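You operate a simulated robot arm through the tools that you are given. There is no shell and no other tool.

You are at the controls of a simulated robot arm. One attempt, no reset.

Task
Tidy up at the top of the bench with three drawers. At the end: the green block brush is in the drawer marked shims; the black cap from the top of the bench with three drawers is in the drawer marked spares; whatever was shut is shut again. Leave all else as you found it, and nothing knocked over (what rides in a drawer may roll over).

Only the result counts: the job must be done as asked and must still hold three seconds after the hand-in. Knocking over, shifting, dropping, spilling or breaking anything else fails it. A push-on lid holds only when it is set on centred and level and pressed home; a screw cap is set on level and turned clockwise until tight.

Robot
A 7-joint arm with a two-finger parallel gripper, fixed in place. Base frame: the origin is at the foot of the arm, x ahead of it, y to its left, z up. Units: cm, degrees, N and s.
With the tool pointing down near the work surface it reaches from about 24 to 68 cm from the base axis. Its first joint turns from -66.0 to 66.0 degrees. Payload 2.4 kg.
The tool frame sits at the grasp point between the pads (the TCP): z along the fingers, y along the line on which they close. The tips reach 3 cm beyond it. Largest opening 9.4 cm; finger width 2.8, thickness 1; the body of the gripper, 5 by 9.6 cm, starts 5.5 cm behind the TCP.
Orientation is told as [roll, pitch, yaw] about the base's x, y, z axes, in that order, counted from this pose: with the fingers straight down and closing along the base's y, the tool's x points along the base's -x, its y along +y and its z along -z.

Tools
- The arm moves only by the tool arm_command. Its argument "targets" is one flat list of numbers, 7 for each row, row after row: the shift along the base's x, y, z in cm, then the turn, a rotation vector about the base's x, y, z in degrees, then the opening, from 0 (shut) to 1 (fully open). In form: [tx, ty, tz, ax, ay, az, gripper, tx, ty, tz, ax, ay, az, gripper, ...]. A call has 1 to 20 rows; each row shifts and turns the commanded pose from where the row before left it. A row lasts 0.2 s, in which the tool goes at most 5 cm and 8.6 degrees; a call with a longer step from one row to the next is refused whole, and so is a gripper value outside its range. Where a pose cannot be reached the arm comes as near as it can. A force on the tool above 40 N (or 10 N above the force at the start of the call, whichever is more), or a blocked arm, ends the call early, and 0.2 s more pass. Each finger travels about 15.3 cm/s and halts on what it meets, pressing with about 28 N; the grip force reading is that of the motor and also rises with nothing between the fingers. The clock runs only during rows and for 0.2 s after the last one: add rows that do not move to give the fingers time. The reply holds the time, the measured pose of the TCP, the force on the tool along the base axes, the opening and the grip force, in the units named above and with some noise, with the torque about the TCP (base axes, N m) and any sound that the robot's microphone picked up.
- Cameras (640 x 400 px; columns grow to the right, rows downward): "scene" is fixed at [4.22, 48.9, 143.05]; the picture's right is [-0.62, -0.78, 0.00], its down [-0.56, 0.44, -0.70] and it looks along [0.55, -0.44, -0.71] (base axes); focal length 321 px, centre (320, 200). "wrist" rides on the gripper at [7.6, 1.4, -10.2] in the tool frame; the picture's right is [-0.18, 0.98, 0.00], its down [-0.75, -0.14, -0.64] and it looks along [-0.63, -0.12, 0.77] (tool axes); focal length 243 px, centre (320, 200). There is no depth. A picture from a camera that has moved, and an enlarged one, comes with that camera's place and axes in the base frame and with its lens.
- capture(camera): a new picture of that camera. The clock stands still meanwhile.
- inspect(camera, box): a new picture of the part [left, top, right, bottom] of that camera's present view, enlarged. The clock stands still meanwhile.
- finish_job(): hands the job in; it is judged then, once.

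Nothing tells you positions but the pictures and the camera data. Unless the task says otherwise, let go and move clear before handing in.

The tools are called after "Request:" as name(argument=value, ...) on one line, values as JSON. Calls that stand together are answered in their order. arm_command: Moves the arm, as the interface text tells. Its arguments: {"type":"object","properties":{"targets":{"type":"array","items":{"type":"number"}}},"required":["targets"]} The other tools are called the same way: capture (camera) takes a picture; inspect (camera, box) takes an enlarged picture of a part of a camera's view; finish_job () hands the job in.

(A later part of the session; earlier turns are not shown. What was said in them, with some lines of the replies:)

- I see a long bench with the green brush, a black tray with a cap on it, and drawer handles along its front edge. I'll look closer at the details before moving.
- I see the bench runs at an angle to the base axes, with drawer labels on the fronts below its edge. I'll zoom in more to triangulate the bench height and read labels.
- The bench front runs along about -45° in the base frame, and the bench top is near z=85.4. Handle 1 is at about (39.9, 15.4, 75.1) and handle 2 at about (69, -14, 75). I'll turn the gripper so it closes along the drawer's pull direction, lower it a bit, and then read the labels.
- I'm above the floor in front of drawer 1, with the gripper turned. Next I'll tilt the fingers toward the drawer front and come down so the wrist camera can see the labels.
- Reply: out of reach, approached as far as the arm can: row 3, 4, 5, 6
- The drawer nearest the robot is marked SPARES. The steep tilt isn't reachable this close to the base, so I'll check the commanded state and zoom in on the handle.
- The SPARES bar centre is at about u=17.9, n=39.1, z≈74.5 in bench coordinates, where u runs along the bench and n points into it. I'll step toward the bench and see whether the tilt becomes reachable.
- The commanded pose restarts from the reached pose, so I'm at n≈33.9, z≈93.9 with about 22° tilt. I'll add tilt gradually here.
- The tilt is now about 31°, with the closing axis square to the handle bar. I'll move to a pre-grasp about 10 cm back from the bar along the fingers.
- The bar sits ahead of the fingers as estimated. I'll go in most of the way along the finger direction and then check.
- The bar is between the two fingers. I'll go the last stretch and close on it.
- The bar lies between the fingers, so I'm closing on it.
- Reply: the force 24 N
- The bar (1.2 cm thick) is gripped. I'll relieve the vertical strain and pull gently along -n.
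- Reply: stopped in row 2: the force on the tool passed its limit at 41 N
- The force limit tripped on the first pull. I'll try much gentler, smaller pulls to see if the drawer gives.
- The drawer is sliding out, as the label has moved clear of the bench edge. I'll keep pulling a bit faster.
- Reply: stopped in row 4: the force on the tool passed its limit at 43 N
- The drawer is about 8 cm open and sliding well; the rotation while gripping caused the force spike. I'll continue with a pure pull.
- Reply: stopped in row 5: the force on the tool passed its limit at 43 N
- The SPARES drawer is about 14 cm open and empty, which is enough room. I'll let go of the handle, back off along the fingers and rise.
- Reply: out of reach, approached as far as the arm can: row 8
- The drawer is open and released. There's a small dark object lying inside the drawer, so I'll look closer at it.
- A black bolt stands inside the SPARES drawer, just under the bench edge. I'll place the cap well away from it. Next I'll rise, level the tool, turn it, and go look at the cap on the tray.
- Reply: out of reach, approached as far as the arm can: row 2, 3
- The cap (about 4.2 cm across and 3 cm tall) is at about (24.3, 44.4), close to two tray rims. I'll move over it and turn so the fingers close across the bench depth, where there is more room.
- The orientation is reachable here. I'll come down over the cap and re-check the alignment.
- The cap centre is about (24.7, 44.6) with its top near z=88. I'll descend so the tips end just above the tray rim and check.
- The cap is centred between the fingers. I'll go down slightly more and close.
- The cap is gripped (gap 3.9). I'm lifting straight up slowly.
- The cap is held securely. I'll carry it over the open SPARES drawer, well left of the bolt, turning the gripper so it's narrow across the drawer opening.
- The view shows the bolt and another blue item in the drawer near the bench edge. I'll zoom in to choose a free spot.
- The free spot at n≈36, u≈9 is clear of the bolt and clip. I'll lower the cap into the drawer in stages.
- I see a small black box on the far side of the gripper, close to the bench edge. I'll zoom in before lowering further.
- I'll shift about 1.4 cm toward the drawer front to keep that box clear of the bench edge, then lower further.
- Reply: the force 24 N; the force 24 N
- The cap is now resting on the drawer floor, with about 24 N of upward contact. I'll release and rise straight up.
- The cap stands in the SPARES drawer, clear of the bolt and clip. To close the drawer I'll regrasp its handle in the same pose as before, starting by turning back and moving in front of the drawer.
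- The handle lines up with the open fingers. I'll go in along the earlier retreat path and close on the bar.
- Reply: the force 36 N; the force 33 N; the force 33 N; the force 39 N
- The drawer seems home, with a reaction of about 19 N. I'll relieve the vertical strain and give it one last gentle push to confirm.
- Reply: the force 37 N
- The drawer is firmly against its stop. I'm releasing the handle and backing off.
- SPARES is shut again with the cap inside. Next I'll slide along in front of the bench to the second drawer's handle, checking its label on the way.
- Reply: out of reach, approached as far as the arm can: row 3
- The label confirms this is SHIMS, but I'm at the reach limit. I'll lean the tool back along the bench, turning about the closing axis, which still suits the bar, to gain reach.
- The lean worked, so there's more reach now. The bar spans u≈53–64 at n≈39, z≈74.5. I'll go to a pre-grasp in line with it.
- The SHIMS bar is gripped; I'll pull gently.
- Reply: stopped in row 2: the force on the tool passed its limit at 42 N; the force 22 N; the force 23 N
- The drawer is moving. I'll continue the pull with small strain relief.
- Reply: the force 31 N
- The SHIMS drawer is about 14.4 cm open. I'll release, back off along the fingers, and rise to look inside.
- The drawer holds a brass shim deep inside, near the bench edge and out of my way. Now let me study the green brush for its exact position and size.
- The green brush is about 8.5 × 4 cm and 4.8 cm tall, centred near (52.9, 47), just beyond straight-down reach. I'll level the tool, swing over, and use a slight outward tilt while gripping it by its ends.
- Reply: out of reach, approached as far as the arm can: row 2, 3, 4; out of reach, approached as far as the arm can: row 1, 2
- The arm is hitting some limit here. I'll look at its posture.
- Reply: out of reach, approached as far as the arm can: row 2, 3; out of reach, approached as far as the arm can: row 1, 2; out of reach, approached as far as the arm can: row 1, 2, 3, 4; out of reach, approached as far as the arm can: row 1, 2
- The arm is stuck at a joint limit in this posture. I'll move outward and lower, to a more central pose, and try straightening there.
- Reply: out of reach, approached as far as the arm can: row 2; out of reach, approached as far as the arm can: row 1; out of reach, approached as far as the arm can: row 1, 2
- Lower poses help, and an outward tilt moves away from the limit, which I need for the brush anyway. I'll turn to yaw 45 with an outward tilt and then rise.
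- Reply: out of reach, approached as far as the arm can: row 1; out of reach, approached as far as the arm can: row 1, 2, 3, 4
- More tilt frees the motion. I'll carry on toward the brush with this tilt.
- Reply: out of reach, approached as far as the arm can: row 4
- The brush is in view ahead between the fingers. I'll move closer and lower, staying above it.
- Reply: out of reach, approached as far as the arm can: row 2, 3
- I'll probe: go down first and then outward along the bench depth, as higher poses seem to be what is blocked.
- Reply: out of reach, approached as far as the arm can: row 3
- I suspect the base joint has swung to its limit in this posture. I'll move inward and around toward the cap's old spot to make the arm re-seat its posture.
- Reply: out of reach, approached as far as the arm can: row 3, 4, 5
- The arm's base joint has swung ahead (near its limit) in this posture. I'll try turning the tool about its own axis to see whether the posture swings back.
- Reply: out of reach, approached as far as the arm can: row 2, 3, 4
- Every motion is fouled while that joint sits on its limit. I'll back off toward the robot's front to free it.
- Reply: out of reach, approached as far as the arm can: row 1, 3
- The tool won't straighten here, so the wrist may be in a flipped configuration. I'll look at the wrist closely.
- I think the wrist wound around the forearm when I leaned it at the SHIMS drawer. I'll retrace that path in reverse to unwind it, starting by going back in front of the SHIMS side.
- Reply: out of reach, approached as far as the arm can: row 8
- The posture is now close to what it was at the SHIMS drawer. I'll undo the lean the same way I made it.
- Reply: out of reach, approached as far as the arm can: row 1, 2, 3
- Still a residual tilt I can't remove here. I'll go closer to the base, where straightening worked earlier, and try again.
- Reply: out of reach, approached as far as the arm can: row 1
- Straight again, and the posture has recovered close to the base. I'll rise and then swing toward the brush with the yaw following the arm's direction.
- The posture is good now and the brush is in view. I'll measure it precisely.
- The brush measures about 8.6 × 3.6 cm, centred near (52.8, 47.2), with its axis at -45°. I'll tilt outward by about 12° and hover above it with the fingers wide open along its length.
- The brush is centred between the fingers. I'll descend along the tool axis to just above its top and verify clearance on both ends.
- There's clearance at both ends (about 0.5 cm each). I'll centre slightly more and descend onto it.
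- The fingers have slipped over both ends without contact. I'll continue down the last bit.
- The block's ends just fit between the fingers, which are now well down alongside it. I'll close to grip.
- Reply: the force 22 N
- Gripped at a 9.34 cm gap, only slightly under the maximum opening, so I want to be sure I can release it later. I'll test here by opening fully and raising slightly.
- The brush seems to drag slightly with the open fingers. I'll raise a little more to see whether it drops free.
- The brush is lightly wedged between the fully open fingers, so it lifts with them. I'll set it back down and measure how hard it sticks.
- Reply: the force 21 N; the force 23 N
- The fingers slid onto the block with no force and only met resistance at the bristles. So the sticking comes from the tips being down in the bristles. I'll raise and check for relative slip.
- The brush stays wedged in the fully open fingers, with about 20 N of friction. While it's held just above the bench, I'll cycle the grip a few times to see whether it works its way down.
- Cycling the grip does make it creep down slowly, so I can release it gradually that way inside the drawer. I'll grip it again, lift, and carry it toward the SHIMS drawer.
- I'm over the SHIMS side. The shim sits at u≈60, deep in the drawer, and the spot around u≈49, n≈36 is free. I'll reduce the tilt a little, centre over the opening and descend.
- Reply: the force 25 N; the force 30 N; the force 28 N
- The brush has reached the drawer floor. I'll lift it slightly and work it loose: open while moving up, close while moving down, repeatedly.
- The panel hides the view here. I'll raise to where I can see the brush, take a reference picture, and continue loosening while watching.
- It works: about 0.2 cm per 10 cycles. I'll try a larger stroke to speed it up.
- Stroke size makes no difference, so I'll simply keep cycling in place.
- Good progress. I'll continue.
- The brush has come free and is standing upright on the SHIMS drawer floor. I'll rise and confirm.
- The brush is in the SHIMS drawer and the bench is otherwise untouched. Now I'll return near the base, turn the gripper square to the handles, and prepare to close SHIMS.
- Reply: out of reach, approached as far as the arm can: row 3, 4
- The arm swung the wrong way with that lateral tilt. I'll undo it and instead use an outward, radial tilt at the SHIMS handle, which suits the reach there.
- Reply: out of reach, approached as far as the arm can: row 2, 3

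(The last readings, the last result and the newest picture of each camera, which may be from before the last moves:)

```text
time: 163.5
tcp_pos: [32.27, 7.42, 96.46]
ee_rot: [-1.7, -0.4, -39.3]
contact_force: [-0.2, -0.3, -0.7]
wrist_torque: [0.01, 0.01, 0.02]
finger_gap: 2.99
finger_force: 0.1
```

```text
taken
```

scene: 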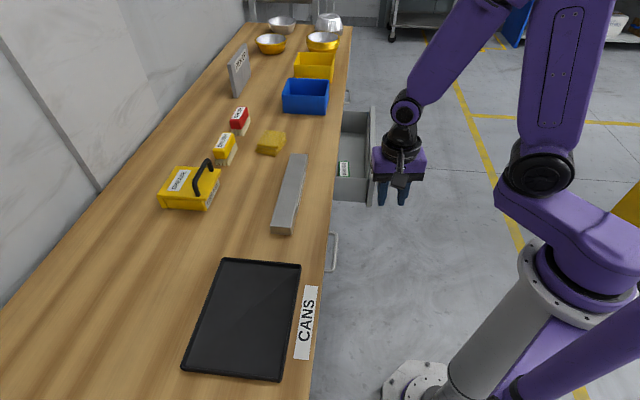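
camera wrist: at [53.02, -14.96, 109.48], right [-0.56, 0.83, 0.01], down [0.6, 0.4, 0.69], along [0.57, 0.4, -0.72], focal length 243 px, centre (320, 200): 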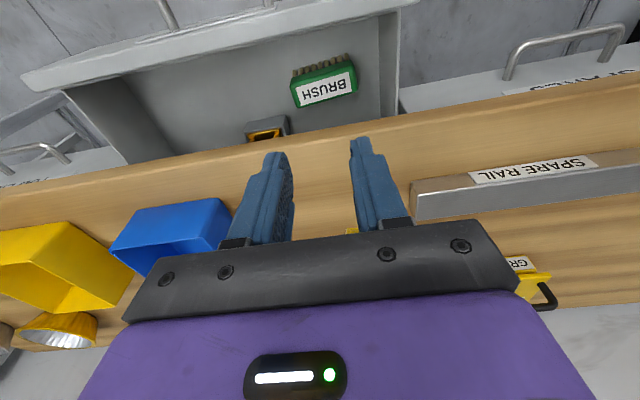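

Request:
arm_command(targets=[1.65, -3.6, -0.25, 0, 0, -1.8, 0.32, 1.65, -3.6, -0.25, 0, 0, -1.8, 0.32, 1.65, -3.6, -0.25, 0, 0, -1.8, 0.32, 1.65, -3.6, -0.25, 0, 0, -1.8, 0.32, 1.65, -3.6, -0.25, 0, 0, -1.8, 0.32, 1.65, -3.6, -0.25, 0, 0, -1.5, 0.32])

Request:
arm_command(targets=[0.5, -0.5, -0.5, 1.0, -8.3, 0, 0.32, 0.5, -0.5, -0.5, 1.0, -8.3, 0, 0.32, 0.5, -0.5, -0.5, 1.0, -8.3, 0, 0.32, 0.5, -0.5, -0.5, 1.0, -8.3, 0, 0.32])

Request:
capture(camera="scene")

```text
time: 164.9
tcp_pos: [42.46, -13.94, 94.75]
ee_rot: [-1.5, -0.5, -49.7]
contact_force: [-0.8, -0.7, -0.2]
wrist_torque: [0.0, 0.02, -0.01]
finger_gap: 2.98
finger_force: 0.1
```

```text
time: 165.9
tcp_pos: [42.58, -13.77, 92.63]
ee_rot: [18.8, -16.0, -33.2]
contact_force: [1.7, 0.0, 0.3]
wrist_torque: [0.03, 0.1, -0.07]
finger_gap: 3.02
finger_force: 0.0
out of reach, approached as far as the arm can: row 4
```

```text
taken
```

scene: 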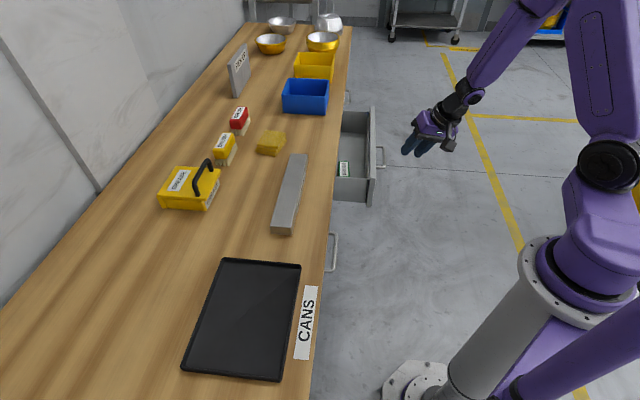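

Request:
arm_command(targets=[2.8, -2.7, -1.5, 0, 0, 0, 0.32, 2.8, -2.7, -1.5, 0, 0, 0, 0.32, 2.8, -2.7, -1, 0, 0, 0, 0.32])

Request:
arm_command(targets=[0, 0, 0, 0, 0, -8.3, 0.32, 0, 0, 0, 0, 0, -8.3, 0.32])

Request:
capture(camera="scene")

```text
time: 166.7
tcp_pos: [52.48, -22.91, 88.85]
ee_rot: [24.0, -12.8, -52.3]
contact_force: [0.1, -0.3, -0.3]
wrist_torque: [0.03, 0.0, 0.01]
finger_gap: 3.0
finger_force: 0.0
```

```text
time: 167.3
tcp_pos: [52.26, -22.82, 88.93]
ee_rot: [23.9, -12.9, -69.0]
contact_force: [0.2, 0.0, -0.2]
wrist_torque: [0.01, 0.0, -0.01]
finger_gap: 3.01
finger_force: 0.1
```

```text
taken
```

scene: 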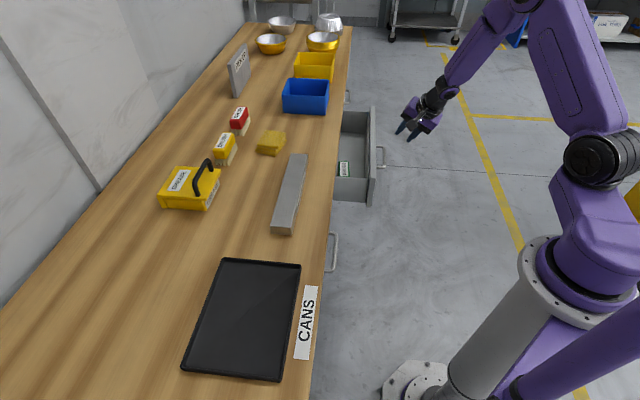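

Request:
arm_command(targets=[0, 0, 0, 0, 0, 8.0, 0.32, 0, 0, 0, 0, 0, 7.5, 0.32, 0, 0, 0, 0.8, -6.4, 0, 0.32, 0, 0, 0, 0, 0, 0, 0.32, 0, 0, 0, 0, 0, 0, 0.32])

Request:
capture(camera="wrist")

Request:
inspect(camera="scene", box=[310, 90, 470, 220])

```text
time: 168.5
tcp_pos: [52.16, -22.93, 89.11]
ee_rot: [29.8, -16.1, -54.9]
contact_force: [-0.5, 0.4, 0.6]
wrist_torque: [0.01, 0.0, 0.0]
finger_gap: 2.99
finger_force: 0.1
```

```text
taken
camera wrist: at [43.36, -16.86, 96.18], right [0.72, 0.46, 0.52], down [-0.02, -0.74, 0.68], along [0.69, -0.5, -0.52], focal length 243 px, centre (320, 200)
```

wrist: 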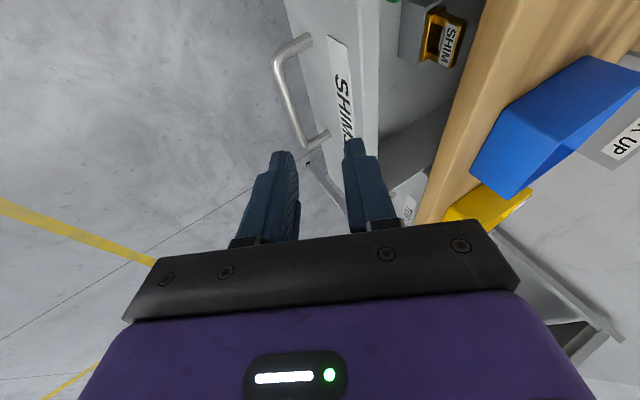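

```text
3.08 times, centred on (390, 155) of scene
camera zoom: at [4.22, 48.9, 143.05], right [-0.62, -0.78, 0.0], down [-0.56, 0.44, -0.7], along [0.55, -0.44, -0.71], focal length 987 px, centre (105, 338)
```

zoom: 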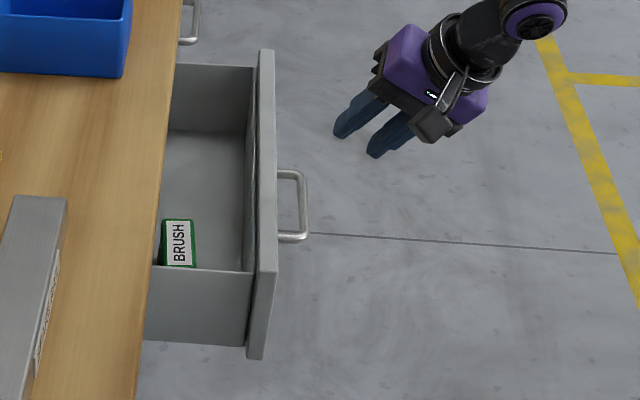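

Request:
arm_command(targets=[0.6, -0.3, -2.6, 0, 0, 0, 0.32, 0.6, -0.3, -2.6, 0, 0, 0, 0.32, 0.6, -0.25, -2.6, 0, 0, 0, 0.32])

Request:
capture(camera="wrist")

Request:
inspect(camera="scene", box=[340, 100, 440, 200])

```text
time: 169.3
tcp_pos: [53.81, -23.67, 81.2]
ee_rot: [29.9, -16.1, -54.9]
contact_force: [-0.3, -0.8, 0.0]
wrist_torque: [-0.02, -0.01, 0.0]
finger_gap: 3.01
finger_force: 0.2
```

```text
taken
camera wrist: at [44.94, -17.67, 88.36], right [0.72, 0.46, 0.52], down [-0.02, -0.74, 0.68], along [0.69, -0.5, -0.52], focal length 243 px, centre (320, 200)
```

wrist: 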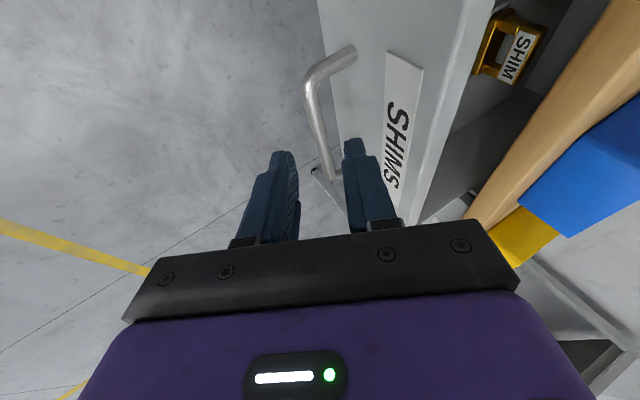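

```text
4.00 times, centred on (390, 150) of scene
camera zoom: at [4.22, 48.9, 143.05], right [-0.62, -0.78, 0.0], down [-0.56, 0.44, -0.7], along [0.55, -0.44, -0.71], focal length 1283 px, centre (40, 400)
```

zoom: 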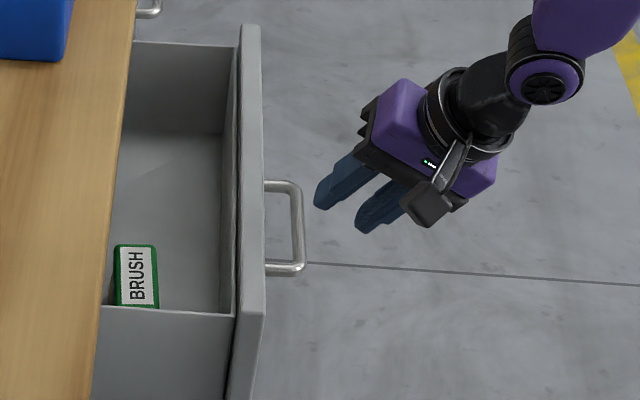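

Request:
arm_command(targets=[0.94, 0.12, -1.4, 0, 0, 0, 0.32, 0.94, 0.12, -1.4, 0, 0, 0, 0.32])

Request:
capture(camera="wrist")

```text
time: 169.9
tcp_pos: [55.75, -23.32, 78.38]
ee_rot: [29.8, -16.2, -54.9]
contact_force: [-0.6, -0.2, 0.0]
wrist_torque: [-0.03, 0.02, 0.0]
finger_gap: 3.03
finger_force: 0.1
```

```text
taken
camera wrist: at [46.91, -17.33, 85.53], right [0.72, 0.46, 0.52], down [-0.02, -0.74, 0.68], along [0.69, -0.5, -0.52], focal length 243 px, centre (320, 200)
```

wrist: 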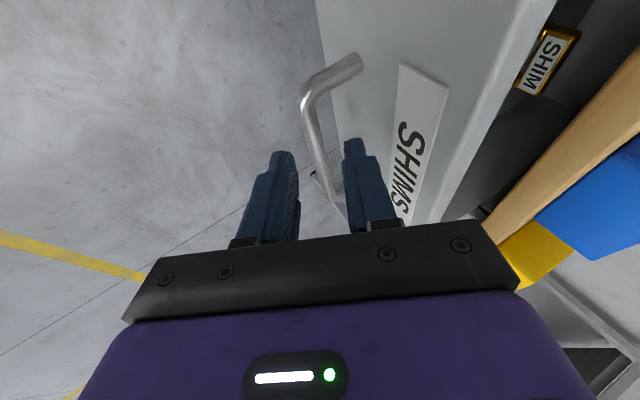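

Request:
arm_command(targets=[0.92, 0.1, -1.4, 0, 0, 0, 0.32, 0.92, 0.1, -1.4, 0, 0, 0, 0.32])

Request:
capture(camera="wrist")

Request:
inspect(camera="scene", box=[340, 100, 440, 200])

```text
time: 170.5
tcp_pos: [57.67, -23.05, 75.57]
ee_rot: [29.7, -16.1, -54.8]
contact_force: [-1.1, 0.2, 0.2]
wrist_torque: [0.0, 0.01, 0.03]
finger_gap: 3.01
finger_force: 0.1
```

```text
taken
camera wrist: at [48.72, -17.11, 82.71], right [0.72, 0.46, 0.52], down [-0.02, -0.74, 0.68], along [0.69, -0.5, -0.52], focal length 243 px, centre (320, 200)
```

wrist: 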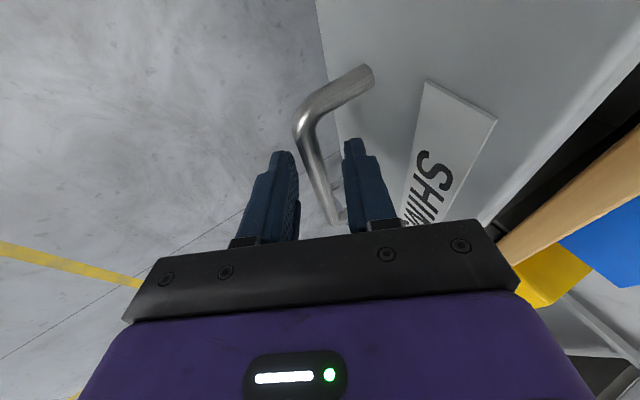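

```text
4.00 times, centred on (390, 150) of scene
camera zoom: at [4.22, 48.9, 143.05], right [-0.62, -0.78, 0.0], down [-0.56, 0.44, -0.7], along [0.55, -0.44, -0.71], focal length 1283 px, centre (40, 400)
```

zoom: 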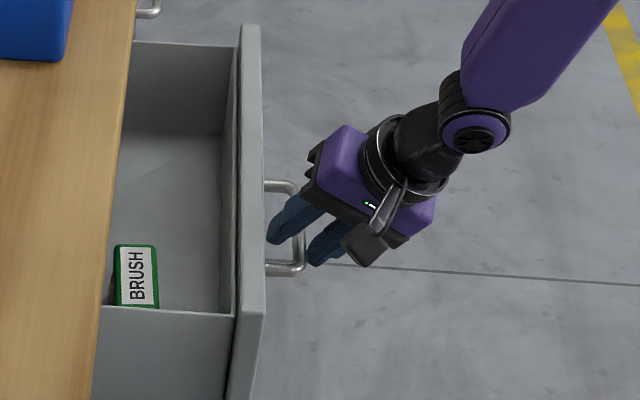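

The bar is between the fingers. I'll grip it and push the drawer in gently.

Request:
arm_command(targets=[0, 0, 0, 0, 0, 0, 0.1, 0, 0, 0, 0, 0, 0, 0.08, 0, 0, 0, 0, 0, 0, 0.08])

Request:
arm_command(targets=[0.1, 0.1, 0, 0, 0, 0, 0.08, 0.2, 0.2, 0, 0, 0, 0, 0.08, 0.3, 0.3, 0, 0, 0, 0, 0.08, 0.35, 0.35, 0, 0, 0, 0, 0.08, 0.35, 0.35, 0, 0, 0, 0, 0.08])

```text
time: 171.3
tcp_pos: [57.55, -23.17, 75.44]
ee_rot: [29.6, -15.9, -54.8]
contact_force: [5.2, -8.1, -19.4]
wrist_torque: [-0.67, -0.27, 1.19]
finger_gap: 1.24
finger_force: 44.6
```

```text
time: 172.5
tcp_pos: [58.91, -21.74, 75.59]
ee_rot: [29.7, -16.1, -54.8]
contact_force: [1.8, -5.6, -21.5]
wrist_torque: [-0.08, 0.3, 1.57]
finger_gap: 1.22
finger_force: 44.9
```

Request:
arm_command(targets=[0.15, 0.15, -0.1, 0, 0, 0, 0.08, 0.3, 0.3, 0, 0, 0, 0, 0.08, 0.35, 0.35, 0, 0, 0, 0, 0.08, 0.35, 0.35, 0, 0, 0, 0, 0.08, 0.35, 0.35, 0, 0, 0, 0, 0.08, 0.35, 0.35, 0, 0, 0, 0, 0.08, 0.35, 0.35, 0, 0, 0, 0, 0.08, 0.35, 0.35, 0, 0, 0, 0, 0.08])

```text
time: 174.3
tcp_pos: [61.65, -19.2, 75.57]
ee_rot: [29.8, -16.0, -54.5]
contact_force: [-5.8, 4.0, -14.3]
wrist_torque: [-0.23, 0.03, 1.39]
finger_gap: 1.2
finger_force: 45.1
```

Request:
arm_command(targets=[0.15, 0.15, -0.08, 0, 0, 0, 0.08, 0.3, 0.3, 0, 0, 0, 0, 0.08, 0.35, 0.35, 0, 0, 0, 0, 0.08, 0.35, 0.35, 0, 0, 0, 0, 0.08, 0.35, 0.35, 0, 0, 0, 0, 0.08, 0.35, 0.35, 0, 0, 0, 0, 0.08, 0.35, 0.35, 0, 0, 0, 0, 0.08])

```text
time: 175.9
tcp_pos: [63.57, -17.0, 75.58]
ee_rot: [29.8, -16.2, -54.8]
contact_force: [-2.2, 0.9, -12.9]
wrist_torque: [-0.28, -0.09, 1.35]
finger_gap: 1.18
finger_force: 45.0
```

Request:
arm_command(targets=[0.15, 0.15, -0.08, 0, 0, 0, 0.08, 0.3, 0.3, 0, 0, 0, 0, 0.08, 0.35, 0.35, 0, 0, 0, 0, 0.08, 0.35, 0.35, 0, 0, 0, 0, 0.08, 0.35, 0.35, 0, 0, 0, 0, 0.08, 0.35, 0.35, 0, 0, 0, 0, 0.08, 0.35, 0.35, 0, 0, 0, 0, 0.08, 0.35, 0.35, 0, 0, 0, 0, 0.08])

Request:
capture(camera="scene")

```text
time: 177.7
tcp_pos: [66.19, -14.46, 75.44]
ee_rot: [30.0, -16.1, -54.7]
contact_force: [-15.2, 14.1, 12.5]
wrist_torque: [-0.2, -0.4, 1.39]
finger_gap: 1.22
finger_force: 44.8
```

```text
taken
```

scene: 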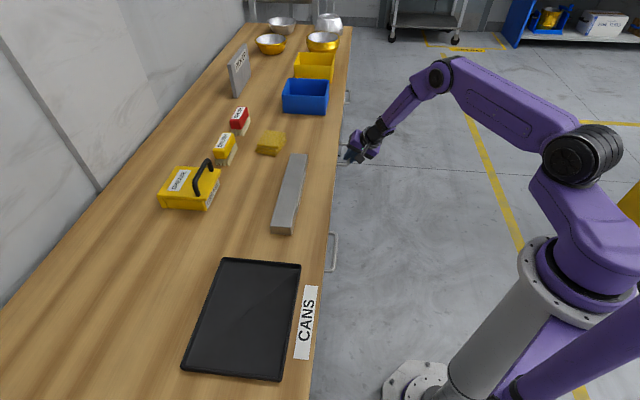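

Request:
arm_command(targets=[0.0, 0.2, 0.05, 0, 0, 0, 0.08, 0.2, 0.25, 0, 0, 0, 0, 0.08, 0.25, 0.25, 0, 0, 0, 0, 0.08, 0.25, 0.25, 0, 0, 0, 0, 0.08])

Request:
arm_command(targets=[0.1, 0.15, 0, 0, 0, 0, 0.08, 0.2, 0.2, 0, 0, 0, 0, 0.08, 0.15, 0.15, 0, 0, 0, 0, 0.08])

```text
time: 178.7
tcp_pos: [66.9, -13.63, 75.46]
ee_rot: [29.6, -16.0, -54.9]
contact_force: [-7.3, 1.9, 2.7]
wrist_torque: [-0.08, -0.03, 1.48]
finger_gap: 1.22
finger_force: 45.0
```

```text
time: 179.5
tcp_pos: [67.3, -13.36, 75.53]
ee_rot: [29.7, -16.2, -55.0]
contact_force: [2.8, -7.3, -7.4]
wrist_torque: [-0.08, 0.21, 1.55]
finger_gap: 1.22
finger_force: 44.7
```

Request:
arm_command(targets=[0.12, 0.12, 0, 0, 0, 0, 0.08, 0.12, 0.12, 0, 0, 0, 0, 0.08, 0.12, 0.12, 0, 0, 0, 0, 0.08])

Request:
arm_command(targets=[0.12, 0.12, 0, 0, 0, 0, 0.08, 0.12, 0.12, 0, 0, 0, 0, 0.08])

Request:
capture(camera="wrist")

Request:
inspect(camera="scene", box=[310, 110, 390, 180])

```text
time: 180.2
tcp_pos: [67.57, -13.29, 75.4]
ee_rot: [29.5, -16.1, -54.8]
contact_force: [-15.7, -0.8, 13.4]
wrist_torque: [-0.58, -0.31, 1.33]
finger_gap: 1.23
finger_force: 44.8
stopped in row 3: the force on the tool passed its limit at 44 N (the readings are from after the stop); the commanded pose is now the measured one
```

```text
time: 180.7
tcp_pos: [67.5, -13.32, 75.46]
ee_rot: [29.5, -16.2, -54.9]
contact_force: [-15.1, -0.1, 13.9]
wrist_torque: [-0.47, -0.3, 1.38]
finger_gap: 1.22
finger_force: 44.4
stopped in row 2: the force on the tool passed its limit at 40 N (the readings are from after the stop); the commanded pose is now the measured one
```

```text
taken
camera wrist: at [58.58, -7.28, 82.59], right [0.72, 0.46, 0.52], down [-0.02, -0.73, 0.68], along [0.69, -0.5, -0.52], focal length 243 px, centre (320, 200)
```

wrist: 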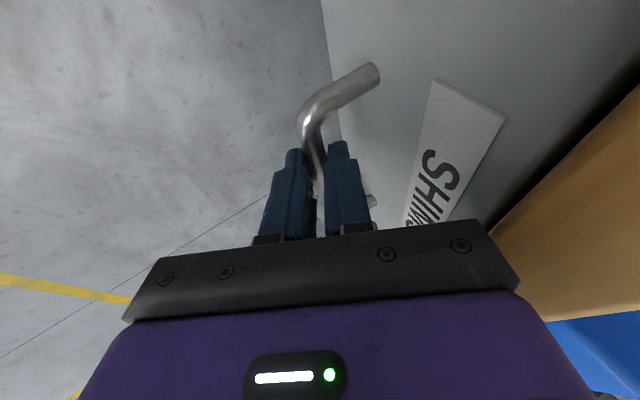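

```text
5.71 times, centred on (350, 145) of scene
camera zoom: at [4.16, 48.91, 143.05], right [-0.62, -0.78, 0.0], down [-0.56, 0.44, -0.7], along [0.55, -0.44, -0.71], focal length 1833 px, centre (149, 514)
```

zoom: 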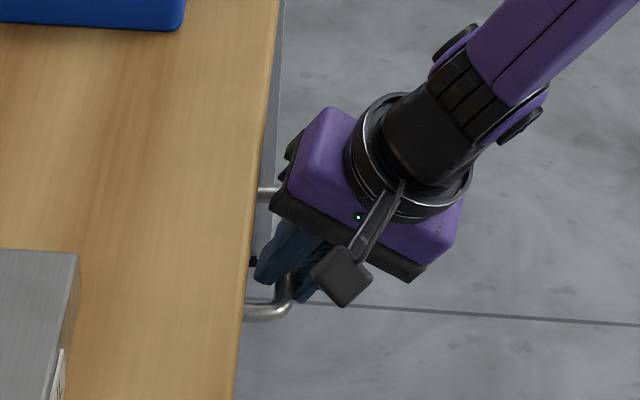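

The SHIMS drawer is back against its stop and the view matches the one from before opening. I'm releasing the handle and backing off.

Request:
arm_command(targets=[-0.1, -0.1, 0, 0, 0, 0, 0.08, 0, 0, 0, 0, 0, 0, 0.32, 0, 0, 0, 0, 0, 0, 0.32, -0.55, -0.09, 0.84, 0, 0, 0, 0.32, -0.55, -0.09, 0.84, 0, 0, 0, 0.32, -0.55, -0.09, 0.84, 0, 0, 0, 0.32, -0.55, -0.09, 0.84, 0, 0, 0, 0.32, -1.6, -1, 2, 0, 0, 0, 0.32, -2, -2, 2, 0, 0, 0, 0.32, -2, -2, 2, 0, 0, 0, 0.32])

Request:
capture(camera="scene")

Request:
capture(camera="wrist")

Request:
inspect(camera="scene", box=[310, 70, 390, 180])

Request:
inspect(camera="scene", box=[290, 210, 390, 290])

```text
time: 182.9
tcp_pos: [59.65, -18.92, 84.65]
ee_rot: [29.5, -16.0, -55.0]
contact_force: [0.3, -0.3, 0.0]
wrist_torque: [0.01, 0.03, 0.01]
finger_gap: 3.01
finger_force: 0.1
```

```text
taken
```

scene: 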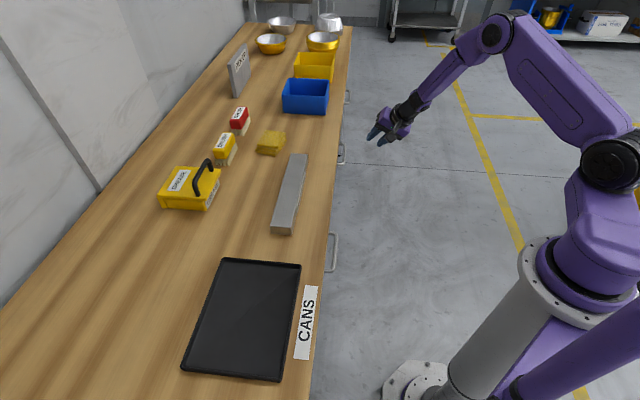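

```text
taken
camera wrist: at [50.87, -12.84, 91.74], right [0.73, 0.45, 0.52], down [-0.02, -0.73, 0.68], along [0.69, -0.51, -0.52], focal length 243 px, centre (320, 200)
```

wrist: 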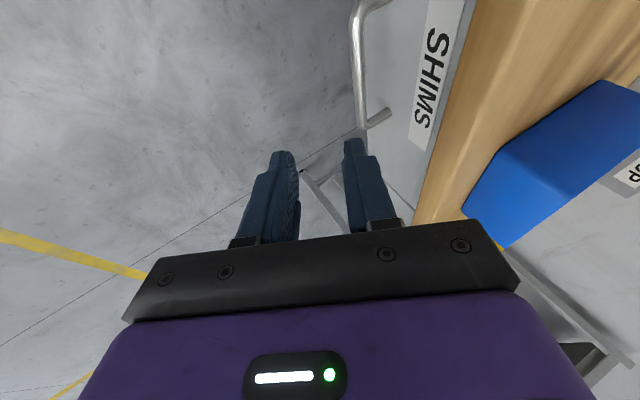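

```text
3.64 times, centred on (350, 125) of scene
camera zoom: at [4.22, 48.9, 143.05], right [-0.62, -0.78, 0.0], down [-0.56, 0.44, -0.7], along [0.55, -0.44, -0.71], focal length 1166 px, centre (211, 473)
```

zoom: 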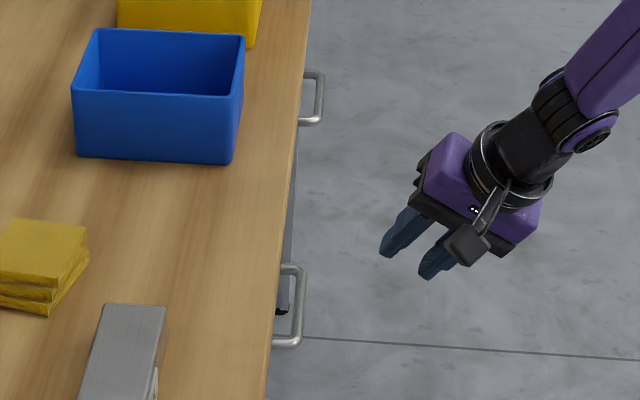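

```text
5.00 times, centred on (340, 250) of scene
camera zoom: at [4.22, 48.9, 143.05], right [-0.62, -0.78, 0.0], down [-0.56, 0.44, -0.7], along [0.55, -0.44, -0.71], focal length 1604 px, centre (220, -50)
```

zoom: 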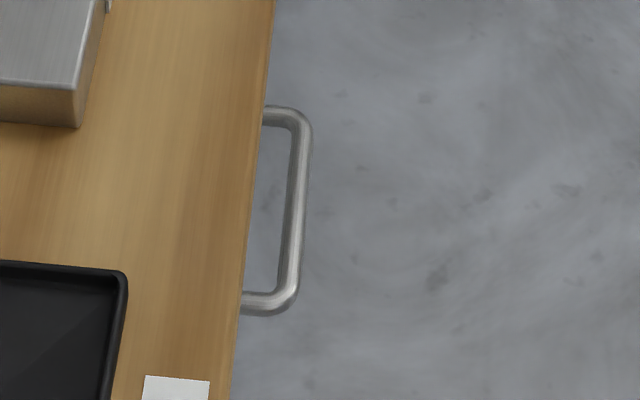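

Request:
inspect(camera="scene", box=[310, 110, 390, 180])

Request:
inspect(camera="scene", box=[200, 60, 380, 220])

Request:
inspect(camera="scene", box=[140, 200, 380, 400])

```text
5.71 times, centred on (350, 145) of scene
camera zoom: at [4.22, 48.9, 143.05], right [-0.62, -0.78, 0.0], down [-0.56, 0.44, -0.7], along [0.55, -0.44, -0.71], focal length 1833 px, centre (149, 514)
```

zoom: 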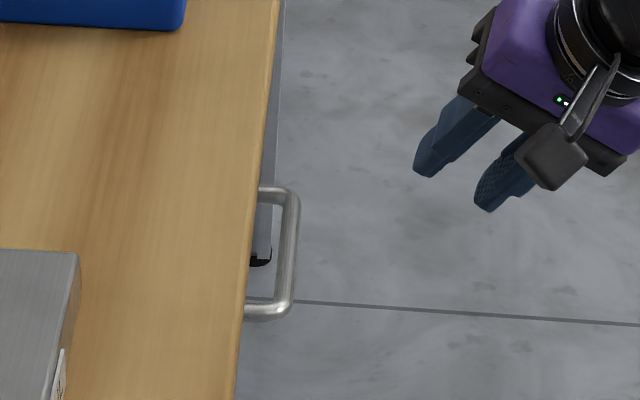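

```text
2.50 times, centred on (290, 140) of scene
camera zoom: at [4.22, 48.9, 143.05], right [-0.62, -0.78, 0.0], down [-0.56, 0.44, -0.7], along [0.55, -0.44, -0.71], focal length 802 px, centre (395, 350)
```

zoom: 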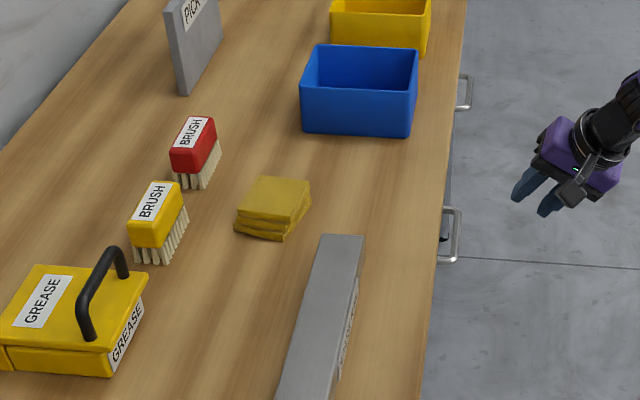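

```text
2.00 times, centred on (260, 300) of scene
camera zoom: at [4.22, 48.9, 143.05], right [-0.62, -0.78, 0.0], down [-0.56, 0.44, -0.7], along [0.55, -0.44, -0.71], focal length 641 px, centre (440, 0)
```

zoom: 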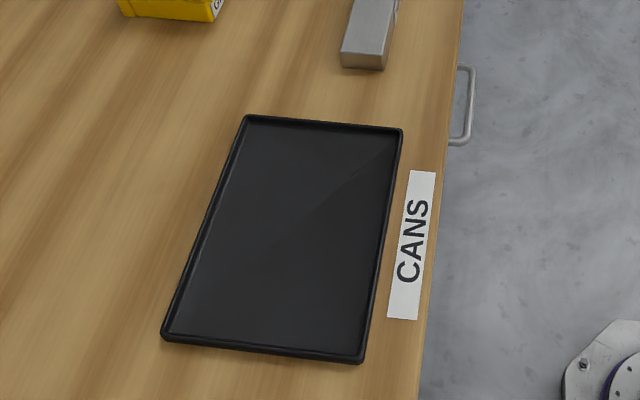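

Both reachable drawers are shut and their handles match the starting pictures. The green brush is in SHIMS and the black cap is in SPARES. Everything else on the bench is where it was and the gripper is clear, so I'm handing the job in.

Request:
finish_job()

```text
The job is handed in.
```

The job is handed in: the green block brush is in the SHIMS drawer and the black cap is in the SPARES drawer. Both drawers are shut again.

- **Drawers:** I pushed each one until it stopped, and in the final pictures both handles sit where they did at the start. The third drawer was never touched.
- **Bench:** the tray, rail, other brushes, grease box, sponge and bins sit where they did in the first pictures.
- **Brush drop:** the brush stuck between the fully opened fingers, so I worked it loose over the open drawer. It fell about 8 cm and landed upright on the drawer floor. I could still see it standing before I closed the drawer.
- **Other items in the drawers:** the bolt and clip in SPARES, and the shim and grey block in SHIMS, were left in place. They may have shifted as the drawers moved.
- **At hand-in:** the gripper was empty and clear of the bench.
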